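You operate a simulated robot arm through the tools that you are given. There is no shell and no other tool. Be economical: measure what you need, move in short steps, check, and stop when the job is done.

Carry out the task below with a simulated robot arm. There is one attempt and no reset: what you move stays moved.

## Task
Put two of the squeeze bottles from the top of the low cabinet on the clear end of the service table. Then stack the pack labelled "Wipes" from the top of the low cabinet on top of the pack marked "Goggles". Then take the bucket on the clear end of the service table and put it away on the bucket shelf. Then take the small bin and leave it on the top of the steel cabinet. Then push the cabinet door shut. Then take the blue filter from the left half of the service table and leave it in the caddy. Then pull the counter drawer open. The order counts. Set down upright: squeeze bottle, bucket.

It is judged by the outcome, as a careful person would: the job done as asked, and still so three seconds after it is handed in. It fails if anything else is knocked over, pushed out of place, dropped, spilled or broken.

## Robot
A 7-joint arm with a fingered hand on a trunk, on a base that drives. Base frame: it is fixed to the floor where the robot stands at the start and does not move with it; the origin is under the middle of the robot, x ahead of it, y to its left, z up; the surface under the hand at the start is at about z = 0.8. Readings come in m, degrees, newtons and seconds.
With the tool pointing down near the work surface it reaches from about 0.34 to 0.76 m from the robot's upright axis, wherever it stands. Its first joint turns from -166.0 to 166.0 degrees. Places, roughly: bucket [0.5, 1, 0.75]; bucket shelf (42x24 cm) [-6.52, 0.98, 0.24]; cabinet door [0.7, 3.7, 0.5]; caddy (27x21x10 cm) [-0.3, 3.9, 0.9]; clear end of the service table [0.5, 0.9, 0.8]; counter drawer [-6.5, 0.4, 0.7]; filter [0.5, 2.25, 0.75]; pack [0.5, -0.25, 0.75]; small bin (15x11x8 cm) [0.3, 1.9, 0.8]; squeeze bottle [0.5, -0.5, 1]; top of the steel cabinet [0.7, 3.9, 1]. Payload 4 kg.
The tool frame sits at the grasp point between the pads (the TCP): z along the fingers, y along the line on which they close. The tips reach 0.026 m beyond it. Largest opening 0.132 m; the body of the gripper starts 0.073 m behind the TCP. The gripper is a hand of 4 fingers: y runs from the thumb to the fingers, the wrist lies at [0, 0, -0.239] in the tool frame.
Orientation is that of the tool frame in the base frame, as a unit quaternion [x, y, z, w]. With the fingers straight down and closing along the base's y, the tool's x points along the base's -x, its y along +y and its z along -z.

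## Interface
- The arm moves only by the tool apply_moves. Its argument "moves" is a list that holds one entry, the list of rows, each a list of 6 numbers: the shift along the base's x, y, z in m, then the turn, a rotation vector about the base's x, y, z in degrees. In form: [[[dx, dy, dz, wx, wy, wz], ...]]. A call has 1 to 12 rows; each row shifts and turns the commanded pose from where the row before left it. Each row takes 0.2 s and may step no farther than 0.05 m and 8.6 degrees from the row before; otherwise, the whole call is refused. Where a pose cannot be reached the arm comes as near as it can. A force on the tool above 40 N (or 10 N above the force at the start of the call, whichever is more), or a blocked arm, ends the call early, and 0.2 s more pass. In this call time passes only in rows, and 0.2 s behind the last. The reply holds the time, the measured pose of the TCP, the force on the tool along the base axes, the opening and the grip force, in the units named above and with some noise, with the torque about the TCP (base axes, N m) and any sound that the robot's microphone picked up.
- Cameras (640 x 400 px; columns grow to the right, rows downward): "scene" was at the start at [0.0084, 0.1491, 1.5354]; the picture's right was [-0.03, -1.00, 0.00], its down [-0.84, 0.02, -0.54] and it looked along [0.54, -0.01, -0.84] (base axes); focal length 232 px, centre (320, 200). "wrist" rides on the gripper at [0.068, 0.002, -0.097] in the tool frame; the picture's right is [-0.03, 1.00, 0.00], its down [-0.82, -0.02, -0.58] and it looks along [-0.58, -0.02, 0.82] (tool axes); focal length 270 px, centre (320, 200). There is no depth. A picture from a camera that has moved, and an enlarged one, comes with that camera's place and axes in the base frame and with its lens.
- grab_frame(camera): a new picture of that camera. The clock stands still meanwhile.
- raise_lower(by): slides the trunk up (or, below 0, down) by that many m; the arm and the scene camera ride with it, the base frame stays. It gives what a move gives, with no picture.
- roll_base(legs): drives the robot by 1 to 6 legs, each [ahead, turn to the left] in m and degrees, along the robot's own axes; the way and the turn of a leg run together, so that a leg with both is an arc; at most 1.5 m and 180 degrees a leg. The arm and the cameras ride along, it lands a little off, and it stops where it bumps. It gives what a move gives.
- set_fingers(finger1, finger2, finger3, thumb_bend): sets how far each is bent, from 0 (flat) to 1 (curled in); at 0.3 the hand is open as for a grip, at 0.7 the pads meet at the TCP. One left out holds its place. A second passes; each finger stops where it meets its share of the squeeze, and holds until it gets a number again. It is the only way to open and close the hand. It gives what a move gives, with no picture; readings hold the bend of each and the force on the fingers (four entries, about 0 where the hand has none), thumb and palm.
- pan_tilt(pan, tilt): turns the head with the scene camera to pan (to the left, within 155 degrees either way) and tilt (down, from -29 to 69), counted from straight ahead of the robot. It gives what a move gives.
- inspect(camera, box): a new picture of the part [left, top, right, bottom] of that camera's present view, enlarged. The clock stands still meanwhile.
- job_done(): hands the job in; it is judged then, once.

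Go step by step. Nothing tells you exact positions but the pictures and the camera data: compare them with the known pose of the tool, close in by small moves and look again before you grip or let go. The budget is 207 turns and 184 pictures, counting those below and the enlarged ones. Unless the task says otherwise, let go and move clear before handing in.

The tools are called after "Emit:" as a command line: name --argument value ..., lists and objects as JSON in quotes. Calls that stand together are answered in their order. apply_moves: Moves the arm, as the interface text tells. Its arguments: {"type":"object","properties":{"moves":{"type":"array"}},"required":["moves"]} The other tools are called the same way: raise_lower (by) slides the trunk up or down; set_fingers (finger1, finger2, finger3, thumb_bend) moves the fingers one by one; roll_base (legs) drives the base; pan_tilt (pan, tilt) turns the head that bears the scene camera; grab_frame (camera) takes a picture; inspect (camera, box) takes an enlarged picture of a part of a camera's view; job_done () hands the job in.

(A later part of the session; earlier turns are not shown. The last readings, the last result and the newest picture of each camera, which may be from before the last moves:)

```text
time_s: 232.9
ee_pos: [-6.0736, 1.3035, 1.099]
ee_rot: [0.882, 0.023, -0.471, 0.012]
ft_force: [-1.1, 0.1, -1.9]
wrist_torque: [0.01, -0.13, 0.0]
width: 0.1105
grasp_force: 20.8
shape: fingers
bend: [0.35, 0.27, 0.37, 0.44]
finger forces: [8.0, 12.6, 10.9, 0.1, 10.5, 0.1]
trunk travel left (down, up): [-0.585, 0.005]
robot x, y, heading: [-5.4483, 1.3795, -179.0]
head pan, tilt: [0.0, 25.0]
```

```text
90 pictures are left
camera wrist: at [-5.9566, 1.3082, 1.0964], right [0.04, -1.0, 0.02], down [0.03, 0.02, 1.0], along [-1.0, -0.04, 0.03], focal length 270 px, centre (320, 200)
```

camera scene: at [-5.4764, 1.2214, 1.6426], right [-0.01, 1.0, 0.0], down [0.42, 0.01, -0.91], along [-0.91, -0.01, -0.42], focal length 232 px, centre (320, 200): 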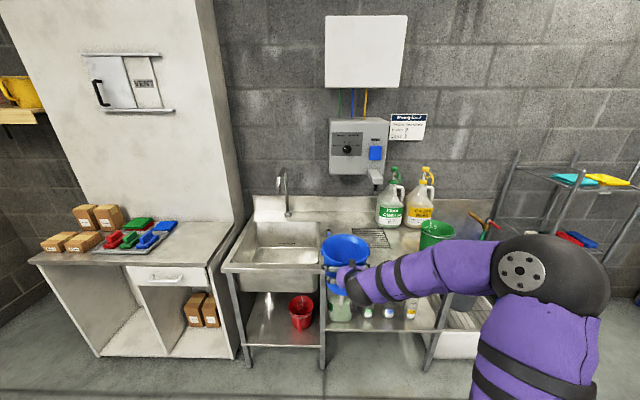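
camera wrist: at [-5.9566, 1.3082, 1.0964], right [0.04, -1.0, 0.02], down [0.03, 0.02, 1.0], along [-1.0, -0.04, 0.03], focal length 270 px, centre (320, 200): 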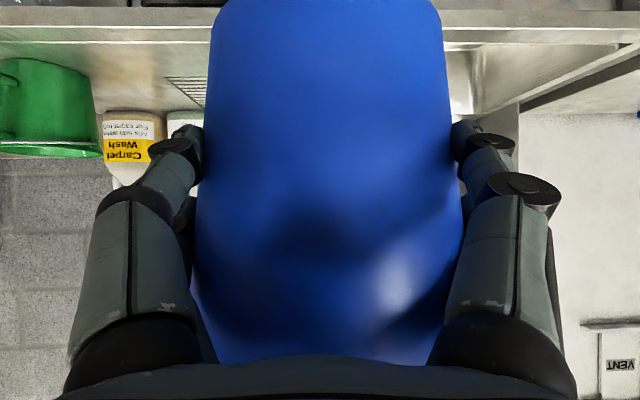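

Lower the trunk in front of the counter (bucket clears the counter edge by ~0.2 m).

Emit:
raise_lower --by -0.4

Emit:
raise_lower --by -0.17

Emit:
grab_frame --camera "scene"

```text
time_s: 236.8
ee_pos: [-6.0738, 1.3048, 0.6986]
ee_rot: [0.882, 0.023, -0.471, 0.012]
ft_force: [-0.2, -1.7, -2.4]
wrist_torque: [-0.02, -0.09, 0.02]
width: 0.11
grasp_force: 20.9
shape: fingers
bend: [0.35, 0.27, 0.37, 0.44]
finger forces: [7.7, 12.5, 10.9, 0.0, 10.4, 0.0]
trunk travel left (down, up): [-0.185, 0.405]
robot x, y, heading: [-5.4415, 1.3771, -179.2]
head pan, tilt: [0.0, 25.0]
```

```text
time_s: 238.7
ee_pos: [-6.0741, 1.3038, 0.5285]
ee_rot: [0.881, 0.023, -0.472, 0.012]
ft_force: [0.2, -0.1, -1.8]
wrist_torque: [-0.01, -0.08, 0.0]
width: 0.1101
grasp_force: 21.0
shape: fingers
bend: [0.35, 0.27, 0.37, 0.44]
finger forces: [7.8, 12.6, 10.9, 0.0, 10.5, 0.0]
trunk travel left (down, up): [-0.015, 0.575]
robot x, y, heading: [-5.4455, 1.3765, -179.2]
head pan, tilt: [0.0, 25.0]
```

```text
89 pictures are left
camera scene: at [-5.4763, 1.2214, 1.0726], right [-0.01, 1.0, 0.0], down [0.42, 0.01, -0.91], along [-0.91, -0.01, -0.42], focal length 232 px, centre (320, 200)
```

scene: 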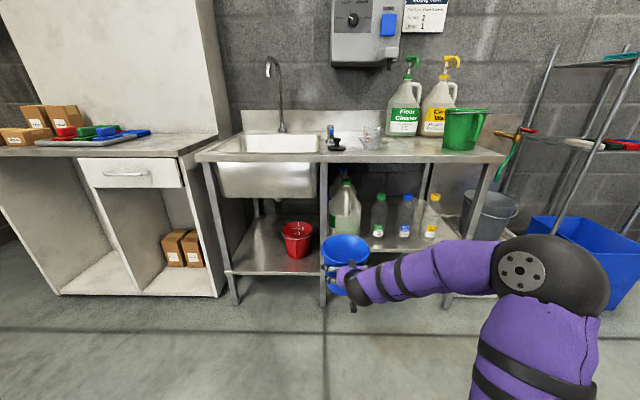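

Now lower the arm further and arc the base in toward the bay.

Emit:
apply_moves --moves '[[[0, -0.01, -0.04, 0, 0, 0], [0, -0.01, -0.04, 0, 0, 0], [0, -0.01, -0.04, 0, 0, 0], [0, -0.01, -0.02, 0, 0, 0]]]'

Emit:
roll_base --legs '[[0.28, 25]]'

Emit:
pan_tilt --pan 0 --tilt 35

Emit:
grab_frame --camera "scene"

Emit:
grab_frame --camera "wrist"

```text
time_s: 239.7
ee_pos: [-6.0757, 1.265, 0.3889]
ee_rot: [0.881, 0.024, -0.473, 0.012]
ft_force: [0.4, 0.0, -1.7]
wrist_torque: [0.02, -0.11, 0.01]
width: 0.1101
grasp_force: 20.4
shape: fingers
bend: [0.35, 0.27, 0.37, 0.44]
finger forces: [7.7, 12.5, 10.7, 0.0, 10.3, 0.1]
trunk travel left (down, up): [-0.015, 0.575]
robot x, y, heading: [-5.4466, 1.3748, -179.0]
head pan, tilt: [0.0, 25.0]
```

```text
time_s: 241.7
ee_pos: [-6.2393, 0.9421, 0.3894]
ee_rot: [0.855, 0.216, -0.457, 0.115]
ft_force: [-0.6, -0.3, -1.8]
wrist_torque: [0.08, -0.06, 0.01]
width: 0.1097
grasp_force: 20.3
shape: fingers
bend: [0.35, 0.27, 0.37, 0.44]
finger forces: [7.6, 12.4, 10.7, 0.1, 10.3, 0.0]
trunk travel left (down, up): [-0.015, 0.575]
robot x, y, heading: [-5.7131, 1.3122, -154.2]
head pan, tilt: [0.0, 25.0]
```

```text
time_s: 242.4
ee_pos: [-6.2397, 0.9428, 0.3903]
ee_rot: [0.855, 0.215, -0.458, 0.115]
ft_force: [0.6, 0.0, -1.7]
wrist_torque: [0.05, -0.1, -0.03]
width: 0.1099
grasp_force: 20.4
shape: fingers
bend: [0.35, 0.27, 0.37, 0.44]
finger forces: [7.7, 12.4, 10.7, 0.1, 10.2, 0.0]
trunk travel left (down, up): [-0.015, 0.575]
robot x, y, heading: [-5.7154, 1.3164, -154.6]
head pan, tilt: [0.0, 35.0]
```

```text
88 pictures are left
camera scene: at [-5.677, 1.1604, 1.0568], right [-0.44, 0.9, 0.0], down [0.52, 0.25, -0.82], along [-0.74, -0.36, -0.57], focal length 232 px, centre (320, 200)
```

scene: 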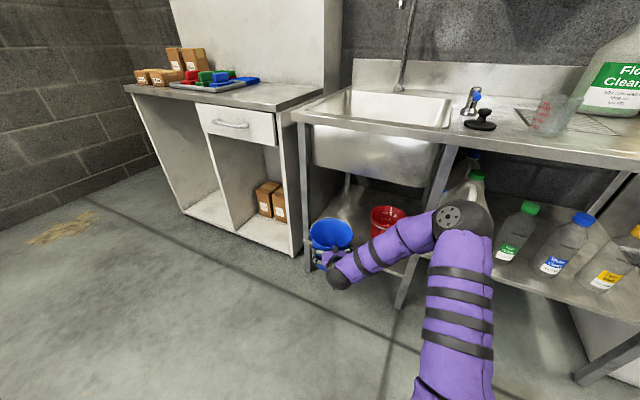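

```text
87 pictures are left
camera wrist: at [-6.1343, 0.9961, 0.3872], right [0.46, -0.89, 0.02], down [0.01, 0.03, 1.0], along [-0.89, -0.46, 0.03], focal length 270 px, centre (320, 200)
```

wrist: 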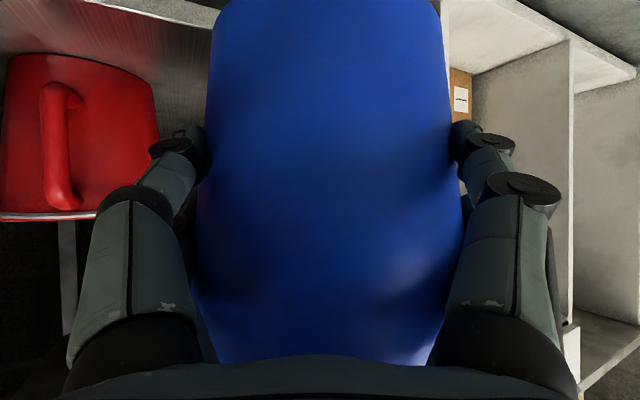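

Moving the bucket in over the shelf in steps.

Emit:
apply_moves --moves '[[[-0.04, -0.012, -0.005, 0, 0, 0], [-0.04, -0.012, -0.005, 0, 0, 0], [-0.04, -0.01, -0.005, 0, 0, 0]]]'

Emit:
inspect --camera "scene" --box '[270, 140, 500, 300]'

Emit:
grab_frame --camera "wrist"

```text
time_s: 243.2
ee_pos: [-6.3601, 0.9086, 0.3729]
ee_rot: [0.855, 0.216, -0.458, 0.115]
ft_force: [0.2, 0.1, -1.9]
wrist_torque: [0.05, -0.1, 0.01]
width: 0.1096
grasp_force: 20.2
shape: fingers
bend: [0.35, 0.27, 0.37, 0.44]
finger forces: [7.5, 12.4, 10.7, 0.1, 10.2, 0.0]
trunk travel left (down, up): [-0.015, 0.575]
robot x, y, heading: [-5.7183, 1.31, -154.3]
head pan, tilt: [0.0, 35.0]
```

```text
2.50 times, centred on (385, 220) of scene
camera zoom: at [-5.6769, 1.1604, 1.0568], right [-0.44, 0.9, 0.0], down [0.52, 0.25, -0.82], along [-0.74, -0.36, -0.57], focal length 581 px, centre (158, 150)
```

zoom: 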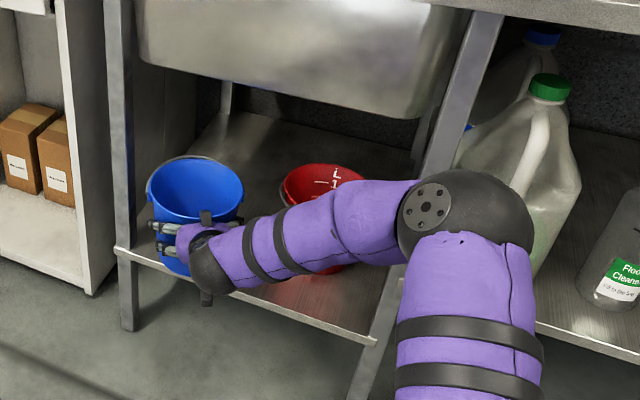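

```text
85 pictures are left
camera wrist: at [-6.2553, 0.9627, 0.3717], right [0.46, -0.89, 0.02], down [0.01, 0.03, 1.0], along [-0.89, -0.46, 0.03], focal length 270 px, centre (320, 200)
```

wrist: 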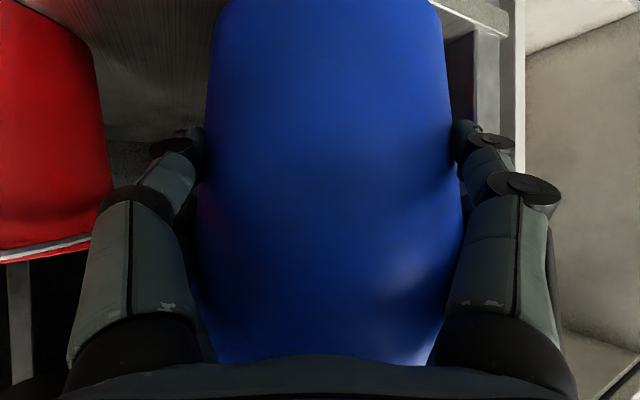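

Clearances good. Continue in.

Emit:
apply_moves --moves '[[[-0.04, -0.008, -0.005, 0, 0, 0], [-0.04, -0.008, -0.005, 0, 0, 0], [-0.045, -0.006, -0.005, 0, 0, 0]]]'

Emit:
inspect --camera "scene" --box '[270, 140, 500, 300]'

Emit:
grab_frame --camera "wrist"

```text
time_s: 244.0
ee_pos: [-6.4853, 0.888, 0.359]
ee_rot: [0.855, 0.216, -0.457, 0.115]
ft_force: [-1.1, 0.0, -1.6]
wrist_torque: [0.03, -0.09, 0.01]
width: 0.1094
grasp_force: 20.0
shape: fingers
bend: [0.35, 0.27, 0.37, 0.44]
finger forces: [7.6, 12.3, 10.5, 0.1, 10.2, 0.0]
trunk travel left (down, up): [-0.015, 0.575]
robot x, y, heading: [-5.7162, 1.3114, -154.1]
head pan, tilt: [0.0, 35.0]
```

```text
2.50 times, centred on (385, 220) of scene
camera zoom: at [-5.677, 1.1605, 1.0568], right [-0.44, 0.9, 0.0], down [0.52, 0.25, -0.82], along [-0.74, -0.36, -0.57], focal length 581 px, centre (158, 150)
```

zoom: 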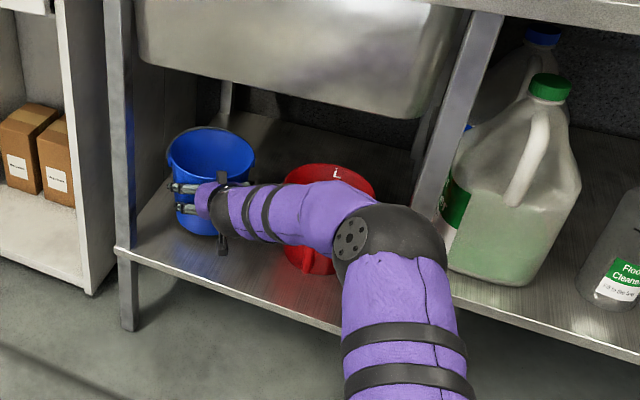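

```text
83 pictures are left
camera wrist: at [-6.38, 0.9422, 0.3564], right [0.46, -0.89, 0.02], down [0.01, 0.03, 1.0], along [-0.89, -0.46, 0.03], focal length 270 px, centre (320, 200)
```

wrist: 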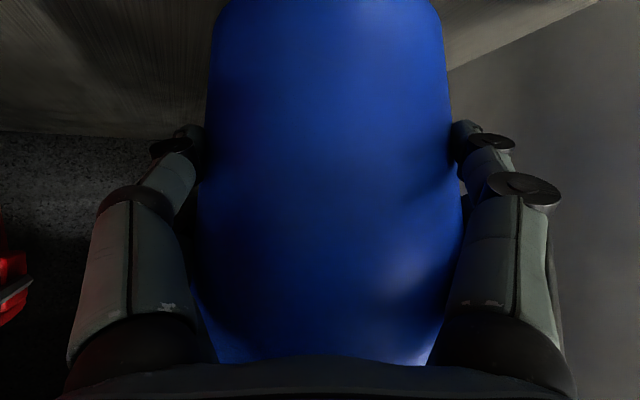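

Lower to contact.

Emit:
apply_moves --moves '[[[0, 0, -0.012, 0, 0, 0], [0, 0, -0.008, 0, 0, 0]]]'

Emit:
apply_moves --moves '[[[0, 0, -0.004, 0, 0, 0], [0, 0, -0.004, 0, 0, 0]]]'

Emit:
apply_moves --moves '[[[0, 0, -0.004, 0, 0, 0], [0, 0, -0.004, 0, 0, 0]]]'

```text
time_s: 244.6
ee_pos: [-6.4848, 0.8867, 0.3393]
ee_rot: [0.855, 0.215, -0.458, 0.115]
ft_force: [0.2, -0.3, -2.1]
wrist_torque: [0.07, -0.04, -0.03]
width: 0.1098
grasp_force: 20.7
shape: fingers
bend: [0.35, 0.27, 0.37, 0.44]
finger forces: [7.6, 12.4, 10.6, 0.1, 10.3, 0.0]
trunk travel left (down, up): [-0.015, 0.575]
robot x, y, heading: [-5.7182, 1.3103, -153.9]
head pan, tilt: [0.0, 35.0]
```

```text
time_s: 245.2
ee_pos: [-6.4852, 0.8862, 0.3339]
ee_rot: [0.854, 0.215, -0.46, 0.115]
ft_force: [-1.0, -0.9, 10.7]
wrist_torque: [0.3, 0.03, -0.02]
width: 0.1097
grasp_force: 19.7
shape: fingers
bend: [0.35, 0.27, 0.38, 0.44]
finger forces: [8.2, 11.3, 9.2, 0.0, 11.1, 0.1]
trunk travel left (down, up): [-0.015, 0.575]
robot x, y, heading: [-5.7176, 1.3152, -154.0]
head pan, tilt: [0.0, 35.0]
```

```text
time_s: 245.8
ee_pos: [-6.4834, 0.8876, 0.3218]
ee_rot: [0.856, 0.215, -0.456, 0.115]
ft_force: [2.3, 1.9, 7.3]
wrist_torque: [0.14, 0.13, -0.04]
width: 0.0977
grasp_force: 12.5
shape: fingers
bend: [0.38, 0.3, 0.39, 0.47]
finger forces: [5.6, 6.5, 6.2, 0.0, 7.0, 0.0]
trunk travel left (down, up): [-0.015, 0.575]
robot x, y, heading: [-5.7161, 1.3118, -154.1]
head pan, tilt: [0.0, 35.0]
```

Contact reached (the hand slid slightly down the taper). Release and look.

Emit:
set_fingers --finger1 0.18 --finger2 0.18 --finger3 0.18 --thumb_bend 0.18

Emit:
inspect --camera "scene" --box '[270, 140, 500, 300]'

Emit:
grab_frame --camera "wrist"

```text
time_s: 246.8
ee_pos: [-6.4843, 0.8874, 0.3242]
ee_rot: [0.855, 0.214, -0.458, 0.114]
ft_force: [0.3, 0.6, -0.8]
wrist_torque: [-0.02, -0.01, 0.0]
width: 0.1575
grasp_force: 0.1
shape: fingers
bend: [0.18, 0.18, 0.18, 0.18]
finger forces: [0.0, 0.1, 0.1, 0.1, 0.0, 0.0]
trunk travel left (down, up): [-0.015, 0.575]
robot x, y, heading: [-5.7182, 1.3122, -154.2]
head pan, tilt: [0.0, 35.0]
```

```text
2.50 times, centred on (385, 220) of scene
camera zoom: at [-5.677, 1.1605, 1.0568], right [-0.44, 0.9, 0.0], down [0.52, 0.25, -0.82], along [-0.74, -0.36, -0.57], focal length 581 px, centre (158, 150)
```

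zoom: 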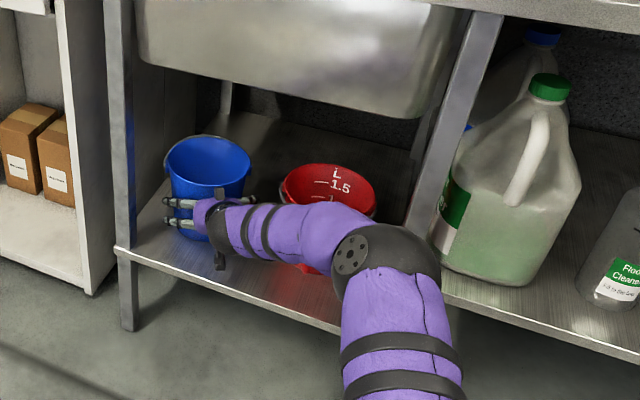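

```text
81 pictures are left
camera wrist: at [-6.3794, 0.9407, 0.321], right [0.46, -0.89, 0.02], down [0.01, 0.03, 1.0], along [-0.89, -0.46, 0.03], focal length 270 px, centre (320, 200)
```

wrist: 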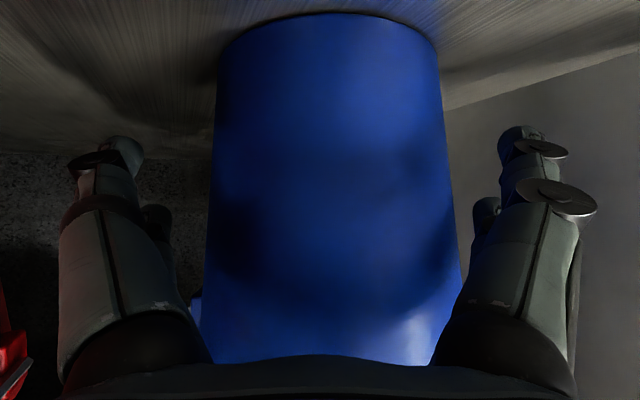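

Bucket stands upright on the shelf next to the red one. Backing out along the hand axis.

Emit:
apply_moves --moves '[[[0.027, 0.01, 0, 0, 0, 0], [0.036, 0.012, 0, 0, 0, 0], [0.04, 0.014, 0, 0, 0, 0], [0.04, 0.016, 0, 0, 0, 0], [0.04, 0.016, 0.01, 0, 0, 0], [0.04, 0.016, 0.02, 0, 0, 0], [0.04, 0.016, 0.02, 0, 0, 0]]]'

Emit:
grab_frame --camera "scene"

```text
time_s: 248.4
ee_pos: [-6.2209, 0.9864, 0.3724]
ee_rot: [0.855, 0.215, -0.458, 0.115]
ft_force: [-0.1, -0.3, -1.0]
wrist_torque: [0.01, 0.0, 0.0]
width: 0.1574
grasp_force: 0.0
shape: fingers
bend: [0.18, 0.18, 0.18, 0.18]
finger forces: [0.0, 0.1, 0.1, 0.1, 0.0, 0.1]
trunk travel left (down, up): [-0.015, 0.575]
robot x, y, heading: [-5.7179, 1.3128, -154.3]
head pan, tilt: [0.0, 35.0]
```

```text
80 pictures are left
camera scene: at [-5.6771, 1.1605, 1.0567], right [-0.44, 0.9, 0.0], down [0.52, 0.25, -0.82], along [-0.74, -0.36, -0.57], focal length 232 px, centre (320, 200)
```

scene: 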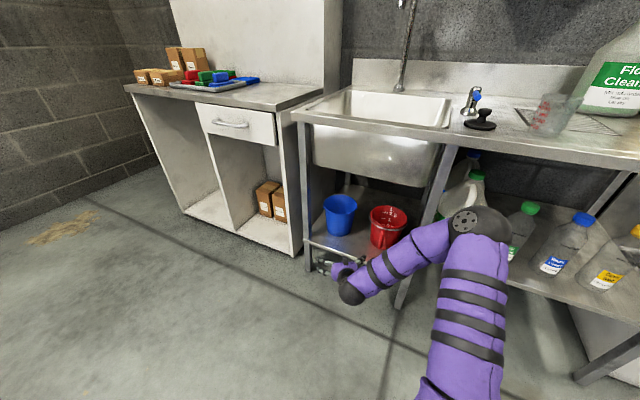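

Bucket done. Now back out, raise the trunk, and return to the service table for the small bin.

Emit:
roll_base --legs '[[-0.28, -25]]'

Emit:
raise_lower --by 0.4

Emit:
raise_lower --by 0.17

Emit:
roll_base --legs '[[0, -90], [0, -86], [1.5, 0], [1.5, 0], [1.4, 0]]'

Emit:
pan_tilt --pan 0 --tilt 30

Emit:
grab_frame --camera "scene"

```text
time_s: 250.3
ee_pos: [-6.0404, 1.2911, 0.3735]
ee_rot: [0.882, 0.026, -0.471, 0.013]
ft_force: [0.6, 0.9, -0.4]
wrist_torque: [0.02, 0.0, -0.03]
width: 0.1578
grasp_force: 0.0
shape: fingers
bend: [0.18, 0.18, 0.18, 0.18]
finger forces: [0.1, 0.1, 0.1, 0.1, 0.0, 0.0]
trunk travel left (down, up): [-0.015, 0.575]
robot x, y, heading: [-5.4442, 1.3708, -179.0]
head pan, tilt: [0.0, 35.0]
```

```text
time_s: 254.2
ee_pos: [-6.0408, 1.2932, 0.7732]
ee_rot: [0.881, 0.026, -0.472, 0.013]
ft_force: [0.0, 0.3, 0.4]
wrist_torque: [0.03, -0.03, -0.01]
width: 0.1577
grasp_force: 0.0
shape: fingers
bend: [0.18, 0.18, 0.18, 0.18]
finger forces: [0.0, 0.0, 0.1, 0.1, 0.0, 0.0]
trunk travel left (down, up): [-0.415, 0.175]
robot x, y, heading: [-5.4456, 1.3791, -179.1]
head pan, tilt: [0.0, 35.0]
```

```text
time_s: 256.1
ee_pos: [-6.0399, 1.2915, 0.9428]
ee_rot: [0.881, 0.026, -0.472, 0.014]
ft_force: [-0.6, -0.1, 0.7]
wrist_torque: [-0.01, 0.03, -0.01]
width: 0.1576
grasp_force: 0.0
shape: fingers
bend: [0.18, 0.18, 0.18, 0.18]
finger forces: [0.0, 0.0, 0.0, 0.0, 0.0, 0.0]
trunk travel left (down, up): [-0.585, 0.005]
robot x, y, heading: [-5.4466, 1.3806, -179.0]
head pan, tilt: [0.0, 35.0]
```

```text
time_s: 258.1
ee_pos: [-6.0237, 1.5324, 0.9428]
ee_rot: [0.869, -0.148, -0.465, -0.076]
ft_force: [-0.1, 0.4, 0.0]
wrist_torque: [0.02, 0.04, -0.01]
width: 0.1579
grasp_force: 0.1
shape: fingers
bend: [0.18, 0.18, 0.18, 0.18]
finger forces: [0.0, 0.0, 0.0, 0.0, 0.0, 0.0]
trunk travel left (down, up): [-0.585, 0.005]
robot x, y, heading: [-5.4449, 1.3789, 158.5]
head pan, tilt: [0.0, 35.0]
stopped in leg 1: the robot was blocked; the commanded pose is now the measured one
```

```text
time_s: 258.8
ee_pos: [-6.0247, 1.5331, 0.9428]
ee_rot: [0.869, -0.149, -0.466, -0.076]
ft_force: [0.7, 0.4, -0.9]
wrist_torque: [-0.01, 0.02, 0.0]
width: 0.158
grasp_force: 0.1
shape: fingers
bend: [0.18, 0.18, 0.18, 0.18]
finger forces: [0.0, 0.0, 0.0, 0.0, 0.0, 0.0]
trunk travel left (down, up): [-0.585, 0.005]
robot x, y, heading: [-5.4458, 1.3731, 158.5]
head pan, tilt: [0.0, 30.0]
```

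```text
79 pictures are left
camera scene: at [-5.5286, 1.2477, 1.632], right [0.29, 0.96, -0.01], down [0.51, -0.16, -0.84], along [-0.81, 0.24, -0.54], focal length 232 px, centre (320, 200)
```

scene: 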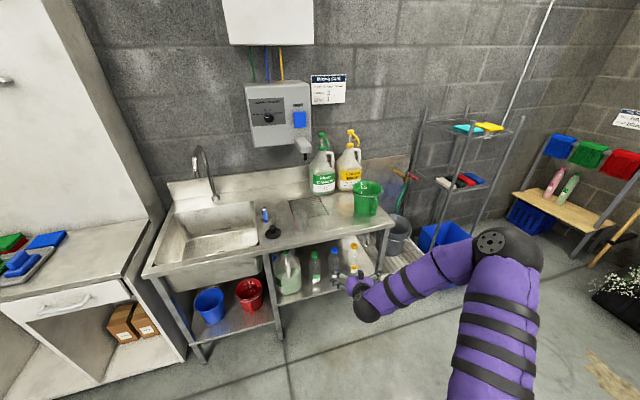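

The rear touches the pillar when turning here. Reverse out the way I came first, then turn around.

Emit:
roll_base --legs '[[0, 37], [-1.1, 0]]'

Emit:
roll_base --legs '[[0, -100], [0, -94], [1.5, 0], [1.4, 0], [0.9, 0]]'

Emit:
grab_frame --camera "scene"

```text
time_s: 266.4
ee_pos: [-4.9286, 1.4485, 0.9436]
ee_rot: [0.871, 0.139, -0.466, 0.074]
ft_force: [0.0, 0.7, 0.0]
wrist_torque: [-0.01, -0.01, 0.02]
width: 0.1577
grasp_force: 0.0
shape: fingers
bend: [0.18, 0.18, 0.18, 0.18]
finger forces: [0.1, 0.0, 0.0, 0.0, 0.1, 0.1]
trunk travel left (down, up): [-0.585, 0.005]
robot x, y, heading: [-4.3734, 1.6805, -164.1]
head pan, tilt: [0.0, 30.0]
```

```text
time_s: 293.8
ee_pos: [0.0044, 1.7758, 0.9418]
ee_rot: [-0.019, 0.882, 0.009, 0.472]
ft_force: [0.4, 0.2, 0.4]
wrist_torque: [0.0, -0.01, -0.01]
width: 0.1578
grasp_force: 0.0
shape: fingers
bend: [0.18, 0.18, 0.18, 0.18]
finger forces: [0.1, 0.1, 0.0, 0.0, 0.0, 0.0]
trunk travel left (down, up): [-0.585, 0.005]
robot x, y, heading: [-0.5942, 1.7009, 0.1]
head pan, tilt: [0.0, 30.0]
```

```text
78 pictures are left
camera scene: at [-0.5624, 1.8518, 1.6346], right [0.0, -1.0, 0.0], down [-0.5, 0.0, -0.87], along [0.87, 0.0, -0.5], focal length 232 px, centre (320, 200)
```

scene: 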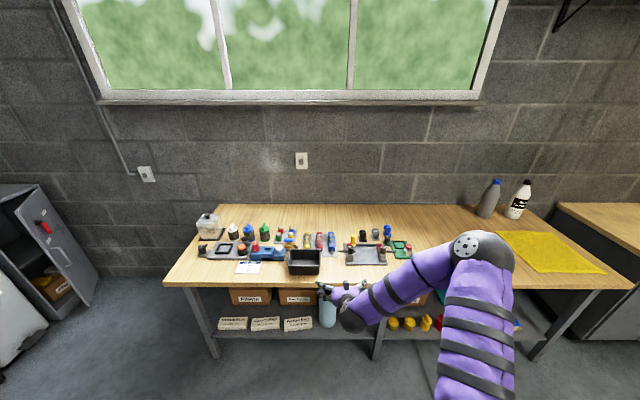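

Emit:
inspect --camera "scene" --box '[180, 190, 430, 300]'

Emit:
pan_tilt --pan 60 --tilt 25

Emit:
grab_frame --camera "scene"

```text
2.56 times, centred on (305, 245) of scene
camera zoom: at [-0.5624, 1.8518, 1.6346], right [0.0, -1.0, 0.0], down [-0.5, 0.0, -0.87], along [0.87, 0.0, -0.5], focal length 595 px, centre (358, 85)
```

zoom: 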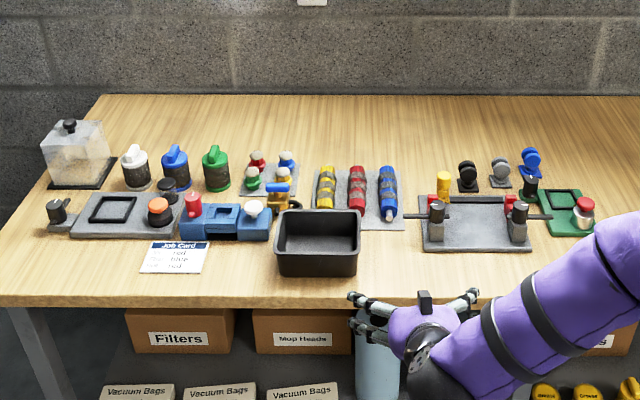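

```text
time_s: 295.1
ee_pos: [0.004, 1.7763, 0.9431]
ee_rot: [-0.02, 0.881, 0.01, 0.472]
ft_force: [0.0, -0.3, 0.4]
wrist_torque: [-0.03, 0.0, -0.01]
width: 0.1579
grasp_force: 0.1
shape: fingers
bend: [0.18, 0.18, 0.18, 0.18]
finger forces: [0.0, 0.1, 0.1, 0.0, 0.1, 0.0]
trunk travel left (down, up): [-0.585, 0.005]
robot x, y, heading: [-0.5945, 1.6992, 0.2]
head pan, tilt: [60.0, 25.0]
```

```text
76 pictures are left
camera scene: at [-0.6071, 1.9314, 1.6426], right [0.87, -0.5, 0.0], down [-0.21, -0.37, -0.91], along [0.45, 0.79, -0.42], focal length 232 px, centre (320, 200)
```

scene: 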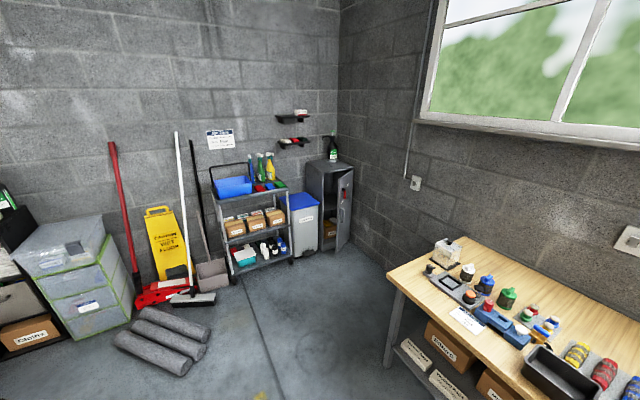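

The blue canister filter is near (0.48, 2.26); the black small bin is centred near (0.265, 1.925), long side along y. The steel cabinet with open door is at the far corner and the caddy is the blue tray on the cart. Turn hand down and yaw for the bin.

Emit:
apply_moves --moves '[[[0, 0, 0.02, 0, 8, 0], [0, 0, 0.02, 0, 8, 0], [0, 0, 0.02, 0, 8, 0], [0, 0, 0.02, 0, 8, 0], [0, 0, 0.02, 0, 8, 0], [0, 0, 0.02, 0, 8, 0], [0, 0, 0.02, 0, 8, 0]]]'

Emit:
roll_base --legs '[[0.33, 0]]'

Emit:
apply_moves --moves '[[[0, 0.015, 0, 0, 0, -8.2], [0, 0.015, 0, 0, 0, -8.2], [0, 0.015, 0, 0, 0, -8.2], [0, 0.015, 0, 0, 0, -8.2], [0, 0.015, 0, 0, 0, -8.2], [0, 0.015, 0, 0, 0, -8.2], [0, 0.015, 0, 0, 0, -8.2], [0, 0.015, 0, 0, 0, -8.2], [0, 0.015, 0, 0, 0, -8.2], [0, 0.01, 0, 0, 0, -8.2], [0, 0, 0, 0, 0, -8]]]'

Emit:
grab_frame --camera "wrist"

```text
time_s: 296.7
ee_pos: [0.0048, 1.777, 1.0835]
ee_rot: [-0.012, 1.0, 0.019, 0.002]
ft_force: [0.2, 1.0, -0.1]
wrist_torque: [0.01, -0.03, -0.02]
width: 0.1578
grasp_force: 0.1
shape: fingers
bend: [0.18, 0.18, 0.18, 0.18]
finger forces: [0.1, 0.0, 0.1, 0.0, 0.0, 0.1]
trunk travel left (down, up): [-0.585, 0.005]
robot x, y, heading: [-0.5873, 1.7001, 0.2]
head pan, tilt: [60.0, 25.0]
```

```text
time_s: 298.9
ee_pos: [0.336, 1.7793, 1.0823]
ee_rot: [-0.012, 1.0, 0.018, 0.002]
ft_force: [-0.1, -0.7, -0.5]
wrist_torque: [-0.03, 0.0, 0.02]
width: 0.1578
grasp_force: 0.1
shape: fingers
bend: [0.18, 0.18, 0.18, 0.18]
finger forces: [0.1, 0.1, 0.1, 0.0, 0.0, 0.0]
trunk travel left (down, up): [-0.585, 0.005]
robot x, y, heading: [-0.2597, 1.7024, 0.3]
head pan, tilt: [60.0, 25.0]
```

```text
time_s: 301.3
ee_pos: [0.3346, 1.9248, 1.0815]
ee_rot: [0.699, 0.715, 0.011, 0.014]
ft_force: [0.1, -0.3, 0.4]
wrist_torque: [-0.01, -0.02, 0.01]
width: 0.1577
grasp_force: 0.1
shape: fingers
bend: [0.18, 0.18, 0.18, 0.18]
finger forces: [0.1, 0.1, 0.0, 0.1, 0.0, 0.1]
trunk travel left (down, up): [-0.585, 0.005]
robot x, y, heading: [-0.2607, 1.7036, 0.3]
head pan, tilt: [60.0, 25.0]
```

```text
75 pictures are left
camera wrist: at [0.3311, 1.9933, 1.1799], right [1.0, 0.0, 0.04], down [-0.02, -0.81, 0.58], along [0.03, -0.58, -0.81], focal length 270 px, centre (320, 200)
```

wrist: 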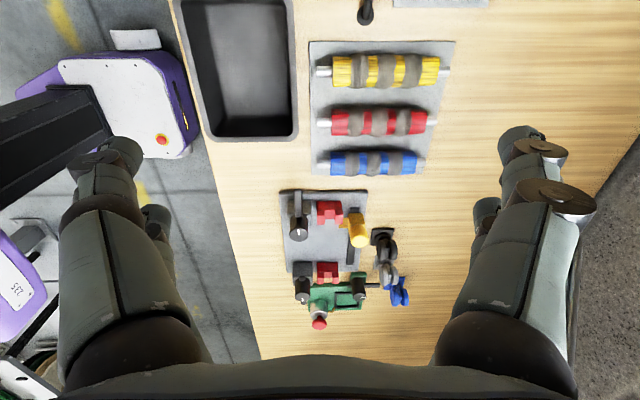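

Bin rim spans x 0.201–0.314, centre y≈1.937. The roll tray is close behind it, so I'll narrow the opening and bias toward -x.

Emit:
set_fingers --finger1 0.26 --finger2 0.26 --finger3 0.26 --thumb_bend 0.26

Emit:
apply_moves --moves '[[[-0.03, 0.005, -0.02, 0, 2, 0], [-0.03, 0.005, -0.03, 0, 0, 0], [-0.02, 0.002, -0.04, 0, 0, 0], [0, 0, -0.04, 0, 0, 0]]]'

Emit:
grab_frame --camera "wrist"

```text
time_s: 302.3
ee_pos: [0.3351, 1.9248, 1.0817]
ee_rot: [0.698, 0.716, 0.011, 0.014]
ft_force: [-1.3, 0.4, 0.7]
wrist_torque: [-0.01, 0.03, -0.02]
width: 0.1422
grasp_force: 0.0
shape: fingers
bend: [0.26, 0.26, 0.26, 0.26]
finger forces: [0.0, 0.0, 0.0, 0.1, 0.0, 0.1]
trunk travel left (down, up): [-0.585, 0.005]
robot x, y, heading: [-0.2588, 1.6982, 0.4]
head pan, tilt: [60.0, 25.0]
```

```text
time_s: 303.3
ee_pos: [0.2556, 1.9372, 0.9516]
ee_rot: [0.698, 0.716, -0.002, 0.002]
ft_force: [-0.2, 0.8, -0.1]
wrist_torque: [-0.02, 0.02, -0.02]
width: 0.1415
grasp_force: 0.0
shape: fingers
bend: [0.26, 0.26, 0.26, 0.26]
finger forces: [0.0, 0.0, 0.0, 0.0, 0.0, 0.0]
trunk travel left (down, up): [-0.585, 0.005]
robot x, y, heading: [-0.261, 1.7023, 0.6]
head pan, tilt: [60.0, 25.0]
```

```text
74 pictures are left
camera wrist: at [0.2546, 2.005, 1.0484], right [1.0, 0.0, 0.0], down [0.0, -0.81, 0.58], along [0.0, -0.58, -0.81], focal length 270 px, centre (320, 200)
```

wrist: 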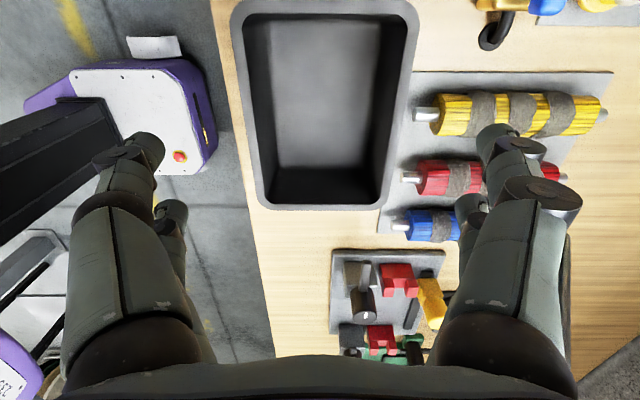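

Emit:
apply_moves --moves '[[[-0.005, -0.002, -0.04, 0, 0, 0], [0, 0, -0.04, 0, 0, 0], [0, 0, -0.02, 0, 0, 0]]]'

Emit:
set_fingers --finger1 0.6 --finger2 0.6 --finger3 0.6 --thumb_bend 0.6

Emit:
grab_frame --camera "wrist"

```text
time_s: 304.1
ee_pos: [0.2493, 1.9355, 0.8522]
ee_rot: [0.697, 0.717, -0.003, 0.003]
ft_force: [0.2, 0.5, 0.2]
wrist_torque: [0.01, 0.0, -0.02]
width: 0.1418
grasp_force: 0.0
shape: fingers
bend: [0.26, 0.26, 0.26, 0.26]
finger forces: [0.1, 0.1, 0.1, 0.1, 0.0, 0.1]
trunk travel left (down, up): [-0.585, 0.005]
robot x, y, heading: [-0.261, 1.7037, 0.4]
head pan, tilt: [60.0, 25.0]
```

```text
time_s: 305.1
ee_pos: [0.2508, 1.9357, 0.8519]
ee_rot: [0.697, 0.717, -0.002, 0.002]
ft_force: [-1.3, 0.2, 1.3]
wrist_torque: [-0.03, 0.25, -0.04]
width: 0.1059
grasp_force: 33.3
shape: fingers
bend: [0.38, 0.38, 0.45, 0.51]
finger forces: [16.9, 16.3, 8.7, 0.1, 24.9, 0.0]
trunk travel left (down, up): [-0.585, 0.005]
robot x, y, heading: [-0.2614, 1.7053, 0.4]
head pan, tilt: [60.0, 25.0]
```

```text
73 pictures are left
camera wrist: at [0.2497, 2.0039, 0.9489], right [1.0, 0.0, 0.0], down [0.0, -0.81, 0.58], along [0.0, -0.58, -0.81], focal length 270 px, centre (320, 200)
```

wrist: 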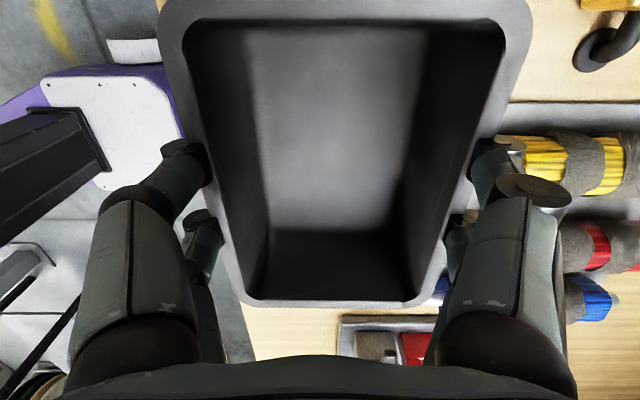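

Bin gripped. Lift straight up and look over at the steel cabinet.

Emit:
apply_moves --moves '[[[0, 0, 0.02, 0, 0, 0], [0, 0, 0.04, 0, 0, 0], [0, 0, 0.045, 0, 0, 0], [0, 0, 0.045, 0, 0, 0], [0, 0, 0.045, 0, 0, 0], [0, 0, 0.045, 0, 0, 0], [0, 0, 0.045, 0, 0, 0], [0, 0, 0.04, 0, 0, 0]]]'

Emit:
roll_base --legs '[[-0.13, 0], [0, 90], [1.0, 0]]'

Emit:
pan_tilt --pan -20 --tilt 30

Emit:
grab_frame --camera "scene"

```text
time_s: 306.9
ee_pos: [0.2494, 1.9367, 1.1795]
ee_rot: [0.698, 0.716, -0.002, 0.001]
ft_force: [-0.2, -0.5, -2.3]
wrist_torque: [0.02, 0.03, 0.03]
width: 0.1055
grasp_force: 33.0
shape: fingers
bend: [0.38, 0.38, 0.45, 0.51]
finger forces: [17.1, 16.8, 8.6, 0.2, 23.7, 0.0]
trunk travel left (down, up): [-0.585, 0.005]
robot x, y, heading: [-0.2572, 1.7018, 0.5]
head pan, tilt: [60.0, 25.0]
```

```text
time_s: 317.3
ee_pos: [-0.6563, 3.213, 1.1784]
ee_rot: [-0.024, 1.0, 0.0, 0.002]
ft_force: [0.6, 0.8, -2.8]
wrist_torque: [-0.03, 0.0, -0.01]
width: 0.1049
grasp_force: 31.9
shape: fingers
bend: [0.38, 0.38, 0.45, 0.51]
finger forces: [17.0, 16.5, 8.3, 0.0, 23.2, 0.1]
trunk travel left (down, up): [-0.585, 0.005]
robot x, y, heading: [-0.4122, 2.7079, 91.8]
head pan, tilt: [60.0, 25.0]
```

```text
time_s: 318.8
ee_pos: [-0.6569, 3.2126, 1.1788]
ee_rot: [-0.025, 1.0, 0.001, 0.003]
ft_force: [-0.4, -0.1, -1.8]
wrist_torque: [0.01, 0.01, 0.02]
width: 0.1047
grasp_force: 32.2
shape: fingers
bend: [0.38, 0.38, 0.45, 0.51]
finger forces: [17.0, 16.5, 8.3, 0.0, 23.1, 0.0]
trunk travel left (down, up): [-0.585, 0.005]
robot x, y, heading: [-0.4134, 2.7087, 91.6]
head pan, tilt: [-20.0, 30.0]
```

```text
72 pictures are left
camera scene: at [-0.5359, 2.7292, 1.6346], right [0.95, -0.32, 0.0], down [-0.16, -0.47, -0.87], along [0.27, 0.82, -0.5], focal length 232 px, centre (320, 200)
```

scene: 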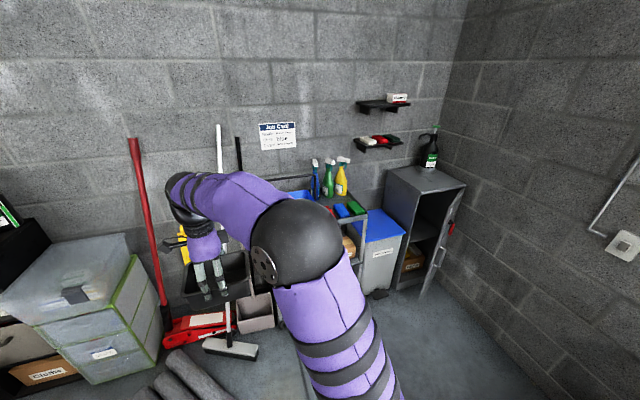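

Emit:
inspect --camera "scene" --box '[340, 110, 500, 310]'

```text
2.00 times, centred on (420, 210) of scene
camera zoom: at [-0.5359, 2.7292, 1.6346], right [0.95, -0.32, 0.0], down [-0.16, -0.47, -0.87], along [0.27, 0.82, -0.5], focal length 465 px, centre (120, 180)
```

zoom: 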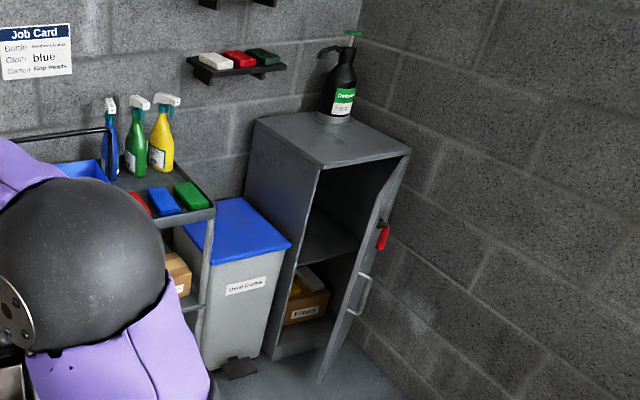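

The cabinet top spans about x 0.39–0.70, y 3.65–4.02 at z≈1.0, with a spray bottle at the back right; the door hangs ajar, hinged at right. Centre the hand in front of the robot and drive closer.

Emit:
apply_moves --moves '[[[0.045, 0, 0.005, 0, 0, 0], [0.045, 0, 0.005, 0, 0, 0], [0.045, 0, 0.005, 0, 0, 0], [0.045, 0, 0.005, 0, 0, 0], [0.045, 0, 0, 0, 0, 0]]]'

Emit:
roll_base --legs '[[0, -59], [0.7, 0], [0, 34]]'

Emit:
pan_tilt --pan 0 --tilt 40

Emit:
grab_frame --camera "scene"

```text
time_s: 320.0
ee_pos: [-0.43, 3.2121, 1.1971]
ee_rot: [-0.024, 1.0, 0.001, 0.002]
ft_force: [-0.6, 0.4, -2.0]
wrist_torque: [0.03, 0.0, 0.02]
width: 0.1053
grasp_force: 32.8
shape: fingers
bend: [0.38, 0.38, 0.45, 0.51]
finger forces: [17.0, 16.5, 8.3, 0.0, 23.1, 0.1]
trunk travel left (down, up): [-0.585, 0.005]
robot x, y, heading: [-0.4115, 2.7092, 91.5]
head pan, tilt: [-20.0, 30.0]
```

```text
time_s: 328.5
ee_pos: [0.3647, 3.541, 1.1972]
ee_rot: [0.193, 0.981, -0.001, 0.002]
ft_force: [-0.1, 0.0, -2.0]
wrist_torque: [-0.04, 0.02, -0.03]
width: 0.1047
grasp_force: 31.5
shape: fingers
bend: [0.38, 0.38, 0.45, 0.51]
finger forces: [16.8, 16.4, 8.1, 0.0, 22.7, 0.0]
trunk travel left (down, up): [-0.585, 0.005]
robot x, y, heading: [0.1728, 3.0763, 66.6]
head pan, tilt: [-20.0, 30.0]
```

```text
time_s: 329.3
ee_pos: [0.3647, 3.5399, 1.1972]
ee_rot: [0.192, 0.981, 0.0, 0.002]
ft_force: [0.3, 0.4, -1.0]
wrist_torque: [-0.03, 0.01, 0.01]
width: 0.1045
grasp_force: 31.5
shape: fingers
bend: [0.38, 0.38, 0.45, 0.51]
finger forces: [16.7, 16.3, 7.9, 0.0, 22.7, 0.0]
trunk travel left (down, up): [-0.585, 0.005]
robot x, y, heading: [0.1691, 3.0773, 66.6]
head pan, tilt: [0.0, 40.0]
```

```text
70 pictures are left
camera scene: at [0.0391, 3.1589, 1.6193], right [0.92, -0.4, 0.0], down [-0.25, -0.59, -0.77], along [0.3, 0.7, -0.64], focal length 232 px, centre (320, 200)
```

scene: 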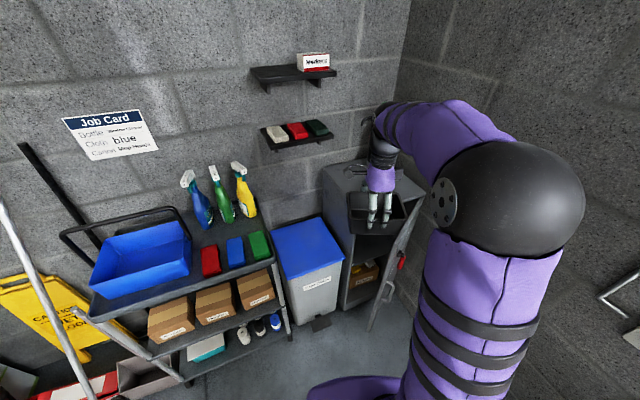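

Emit:
inspect --camera "scene" --box '[300, 140, 440, 350]'

Emit:
grab_frame --camera "wrist"

```text
1.90 times, centred on (370, 245) of scene
camera zoom: at [0.0391, 3.1589, 1.6193], right [0.92, -0.4, 0.0], down [-0.25, -0.59, -0.77], along [0.3, 0.7, -0.64], focal length 443 px, centre (225, 114)
```

zoom: 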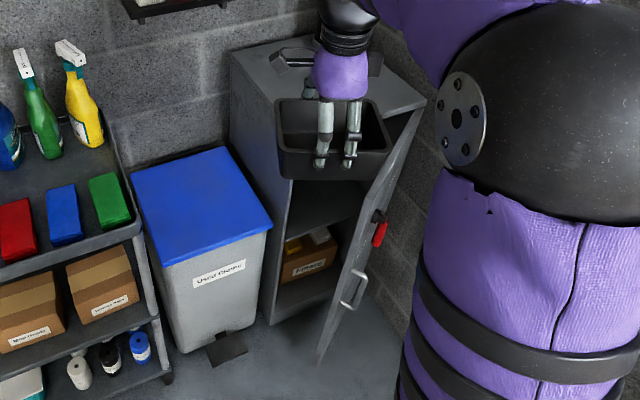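

```text
68 pictures are left
camera wrist: at [0.3015, 3.5672, 1.2941], right [0.4, 0.92, 0.0], down [0.75, -0.33, 0.58], along [0.53, -0.23, -0.81], focal length 270 px, centre (320, 200)
```

wrist: 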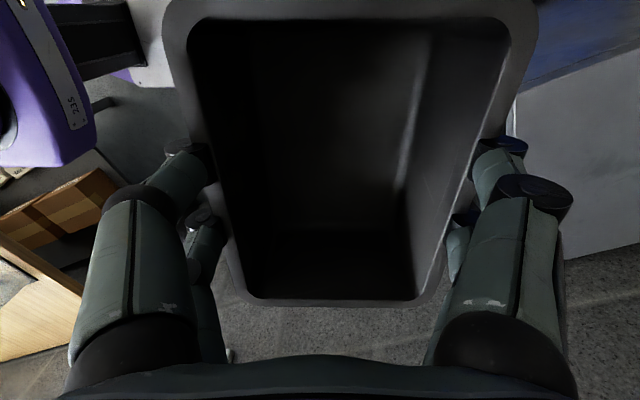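

Now place the bin toward the front-left of the cabinet top, at about (0.49, 3.79), squaring its yaw.

Emit:
apply_moves --moves '[[[0.02, 0.042, 0, 0, 0, 7.5], [0.02, 0.042, 0, 0, 0, 7.5], [0.02, 0.042, 0, 0, 0, 7.5], [0.022, 0.042, 0, 0, 0, 0], [0.022, 0.042, 0, 0, 0, 0], [0.02, 0.04, -0.02, 0, 0, 0]]]'

Emit:
inspect --camera "scene" --box '[300, 90, 460, 250]'

Emit:
grab_frame --camera "wrist"

```text
time_s: 330.7
ee_pos: [0.4691, 3.7251, 1.1612]
ee_rot: [-0.003, 1.0, -0.001, 0.002]
ft_force: [-0.2, -0.1, -1.6]
wrist_torque: [0.01, -0.01, 0.03]
width: 0.104
grasp_force: 32.5
shape: fingers
bend: [0.38, 0.38, 0.45, 0.51]
finger forces: [17.0, 16.3, 8.2, 0.0, 22.9, 0.0]
out of reach, approached as far as the arm can: row 5, 6
trunk travel left (down, up): [-0.585, 0.005]
robot x, y, heading: [0.1672, 3.0771, 66.5]
head pan, tilt: [0.0, 40.0]
```

```text
2.50 times, centred on (380, 170) of scene
camera zoom: at [0.0394, 3.1593, 1.6191], right [0.92, -0.4, 0.0], down [-0.25, -0.59, -0.77], along [0.3, 0.7, -0.64], focal length 581 px, centre (170, 275)
```

zoom: 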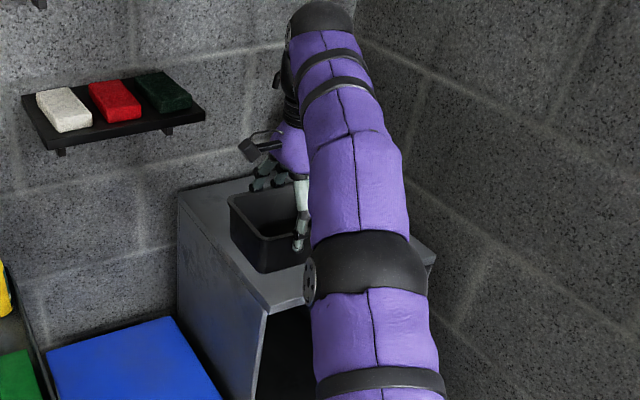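

```text
66 pictures are left
camera wrist: at [0.4006, 3.7252, 1.2584], right [0.02, 1.0, 0.0], down [0.81, -0.02, 0.58], along [0.58, -0.01, -0.81], focal length 270 px, centre (320, 200)
```

wrist: 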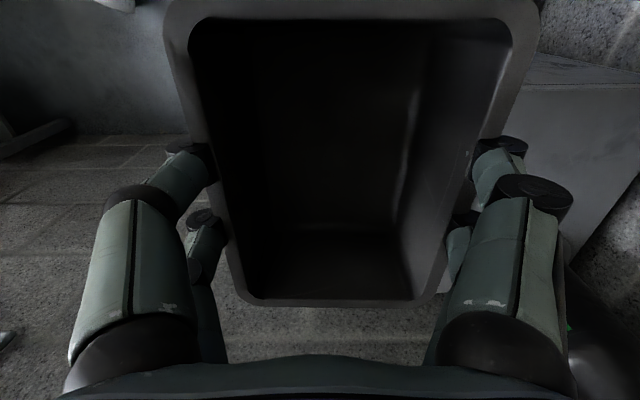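

Reach limit; edge the base 9 cm ahead.

Emit:
roll_base --legs '[[0.09, 0]]'

Emit:
apply_moves --moves '[[[0.02, -0.01, 0, 0, 0, 0], [0.01, 0, -0.02, 0, 0, 0]]]'

Emit:
inspect --camera "scene" --box '[300, 90, 460, 250]'

Emit:
grab_frame --camera "wrist"

```text
time_s: 331.8
ee_pos: [0.506, 3.8061, 1.162]
ee_rot: [-0.003, 1.0, 0.0, 0.002]
ft_force: [-0.7, 0.1, -1.9]
wrist_torque: [-0.02, 0.03, -0.02]
width: 0.1042
grasp_force: 32.4
shape: fingers
bend: [0.38, 0.38, 0.45, 0.51]
finger forces: [16.9, 16.5, 8.2, 0.0, 22.9, 0.0]
trunk travel left (down, up): [-0.585, 0.005]
robot x, y, heading: [0.2044, 3.1594, 66.7]
head pan, tilt: [0.0, 40.0]
```

```text
time_s: 332.4
ee_pos: [0.535, 3.7964, 1.1429]
ee_rot: [-0.003, 1.0, -0.001, 0.001]
ft_force: [0.0, 0.2, -2.6]
wrist_torque: [-0.03, 0.03, -0.02]
width: 0.1039
grasp_force: 32.0
shape: fingers
bend: [0.38, 0.38, 0.45, 0.51]
finger forces: [17.0, 16.3, 8.2, 0.0, 23.0, 0.0]
trunk travel left (down, up): [-0.585, 0.005]
robot x, y, heading: [0.2087, 3.1614, 66.6]
head pan, tilt: [0.0, 40.0]
```

```text
2.50 times, centred on (380, 170) of scene
camera zoom: at [0.0747, 3.2408, 1.6193], right [0.92, -0.4, 0.0], down [-0.25, -0.59, -0.77], along [0.3, 0.7, -0.64], focal length 581 px, centre (170, 275)
```

zoom: 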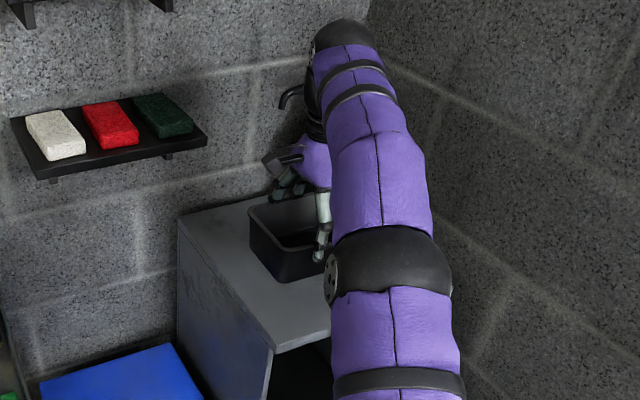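

```text
64 pictures are left
camera wrist: at [0.4662, 3.7966, 1.2388], right [0.02, 1.0, 0.0], down [0.81, -0.02, 0.58], along [0.58, -0.01, -0.81], focal length 270 px, centre (320, 200)
```

wrist: 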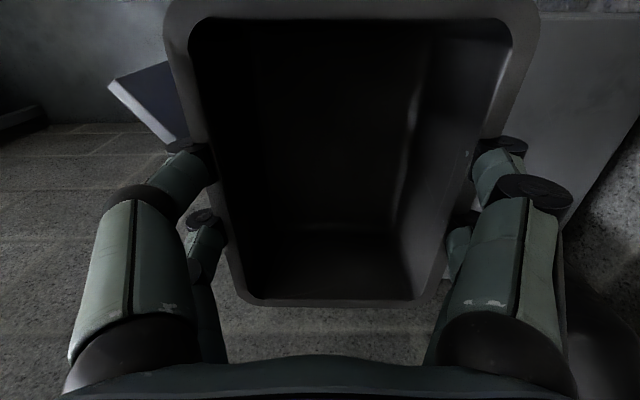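

Bin is above the cabinet top with margins. Lower to contact.

Emit:
apply_moves --moves '[[[0, 0, -0.03, 0, 0, 0], [0, 0, -0.02, 0, 0, 0]]]'

Emit:
apply_moves --moves '[[[0, 0, -0.006, 0, 0, 0], [0, 0, -0.004, 0, 0, 0]]]'

Emit:
apply_moves --moves '[[[0, 0, -0.004, 0, 0, 0], [0, 0, -0.004, 0, 0, 0]]]'

```text
time_s: 333.0
ee_pos: [0.5354, 3.794, 1.0914]
ee_rot: [-0.003, 1.0, 0.0, 0.002]
ft_force: [0.3, -0.2, -2.8]
wrist_torque: [-0.04, 0.02, 0.02]
width: 0.1042
grasp_force: 31.9
shape: fingers
bend: [0.38, 0.38, 0.45, 0.51]
finger forces: [16.9, 16.3, 8.1, 0.0, 22.7, 0.0]
trunk travel left (down, up): [-0.585, 0.005]
robot x, y, heading: [0.2071, 3.1579, 66.6]
head pan, tilt: [0.0, 40.0]
```

```text
time_s: 333.6
ee_pos: [0.5347, 3.7953, 1.0817]
ee_rot: [-0.002, 1.0, 0.0, 0.002]
ft_force: [-0.1, 0.2, -2.1]
wrist_torque: [-0.02, 0.01, 0.0]
width: 0.1039
grasp_force: 32.1
shape: fingers
bend: [0.38, 0.38, 0.45, 0.51]
finger forces: [16.9, 16.2, 8.2, 0.0, 22.8, 0.0]
trunk travel left (down, up): [-0.585, 0.005]
robot x, y, heading: [0.208, 3.1627, 66.7]
head pan, tilt: [0.0, 40.0]
```

```text
time_s: 334.2
ee_pos: [0.5357, 3.7946, 1.0742]
ee_rot: [-0.003, 1.0, 0.001, 0.002]
ft_force: [1.2, 0.1, -1.4]
wrist_torque: [0.0, 0.02, 0.0]
width: 0.104
grasp_force: 31.8
shape: fingers
bend: [0.38, 0.38, 0.45, 0.51]
finger forces: [16.9, 16.3, 8.1, 0.0, 22.8, 0.1]
trunk travel left (down, up): [-0.585, 0.005]
robot x, y, heading: [0.2102, 3.1595, 66.7]
head pan, tilt: [0.0, 40.0]
```

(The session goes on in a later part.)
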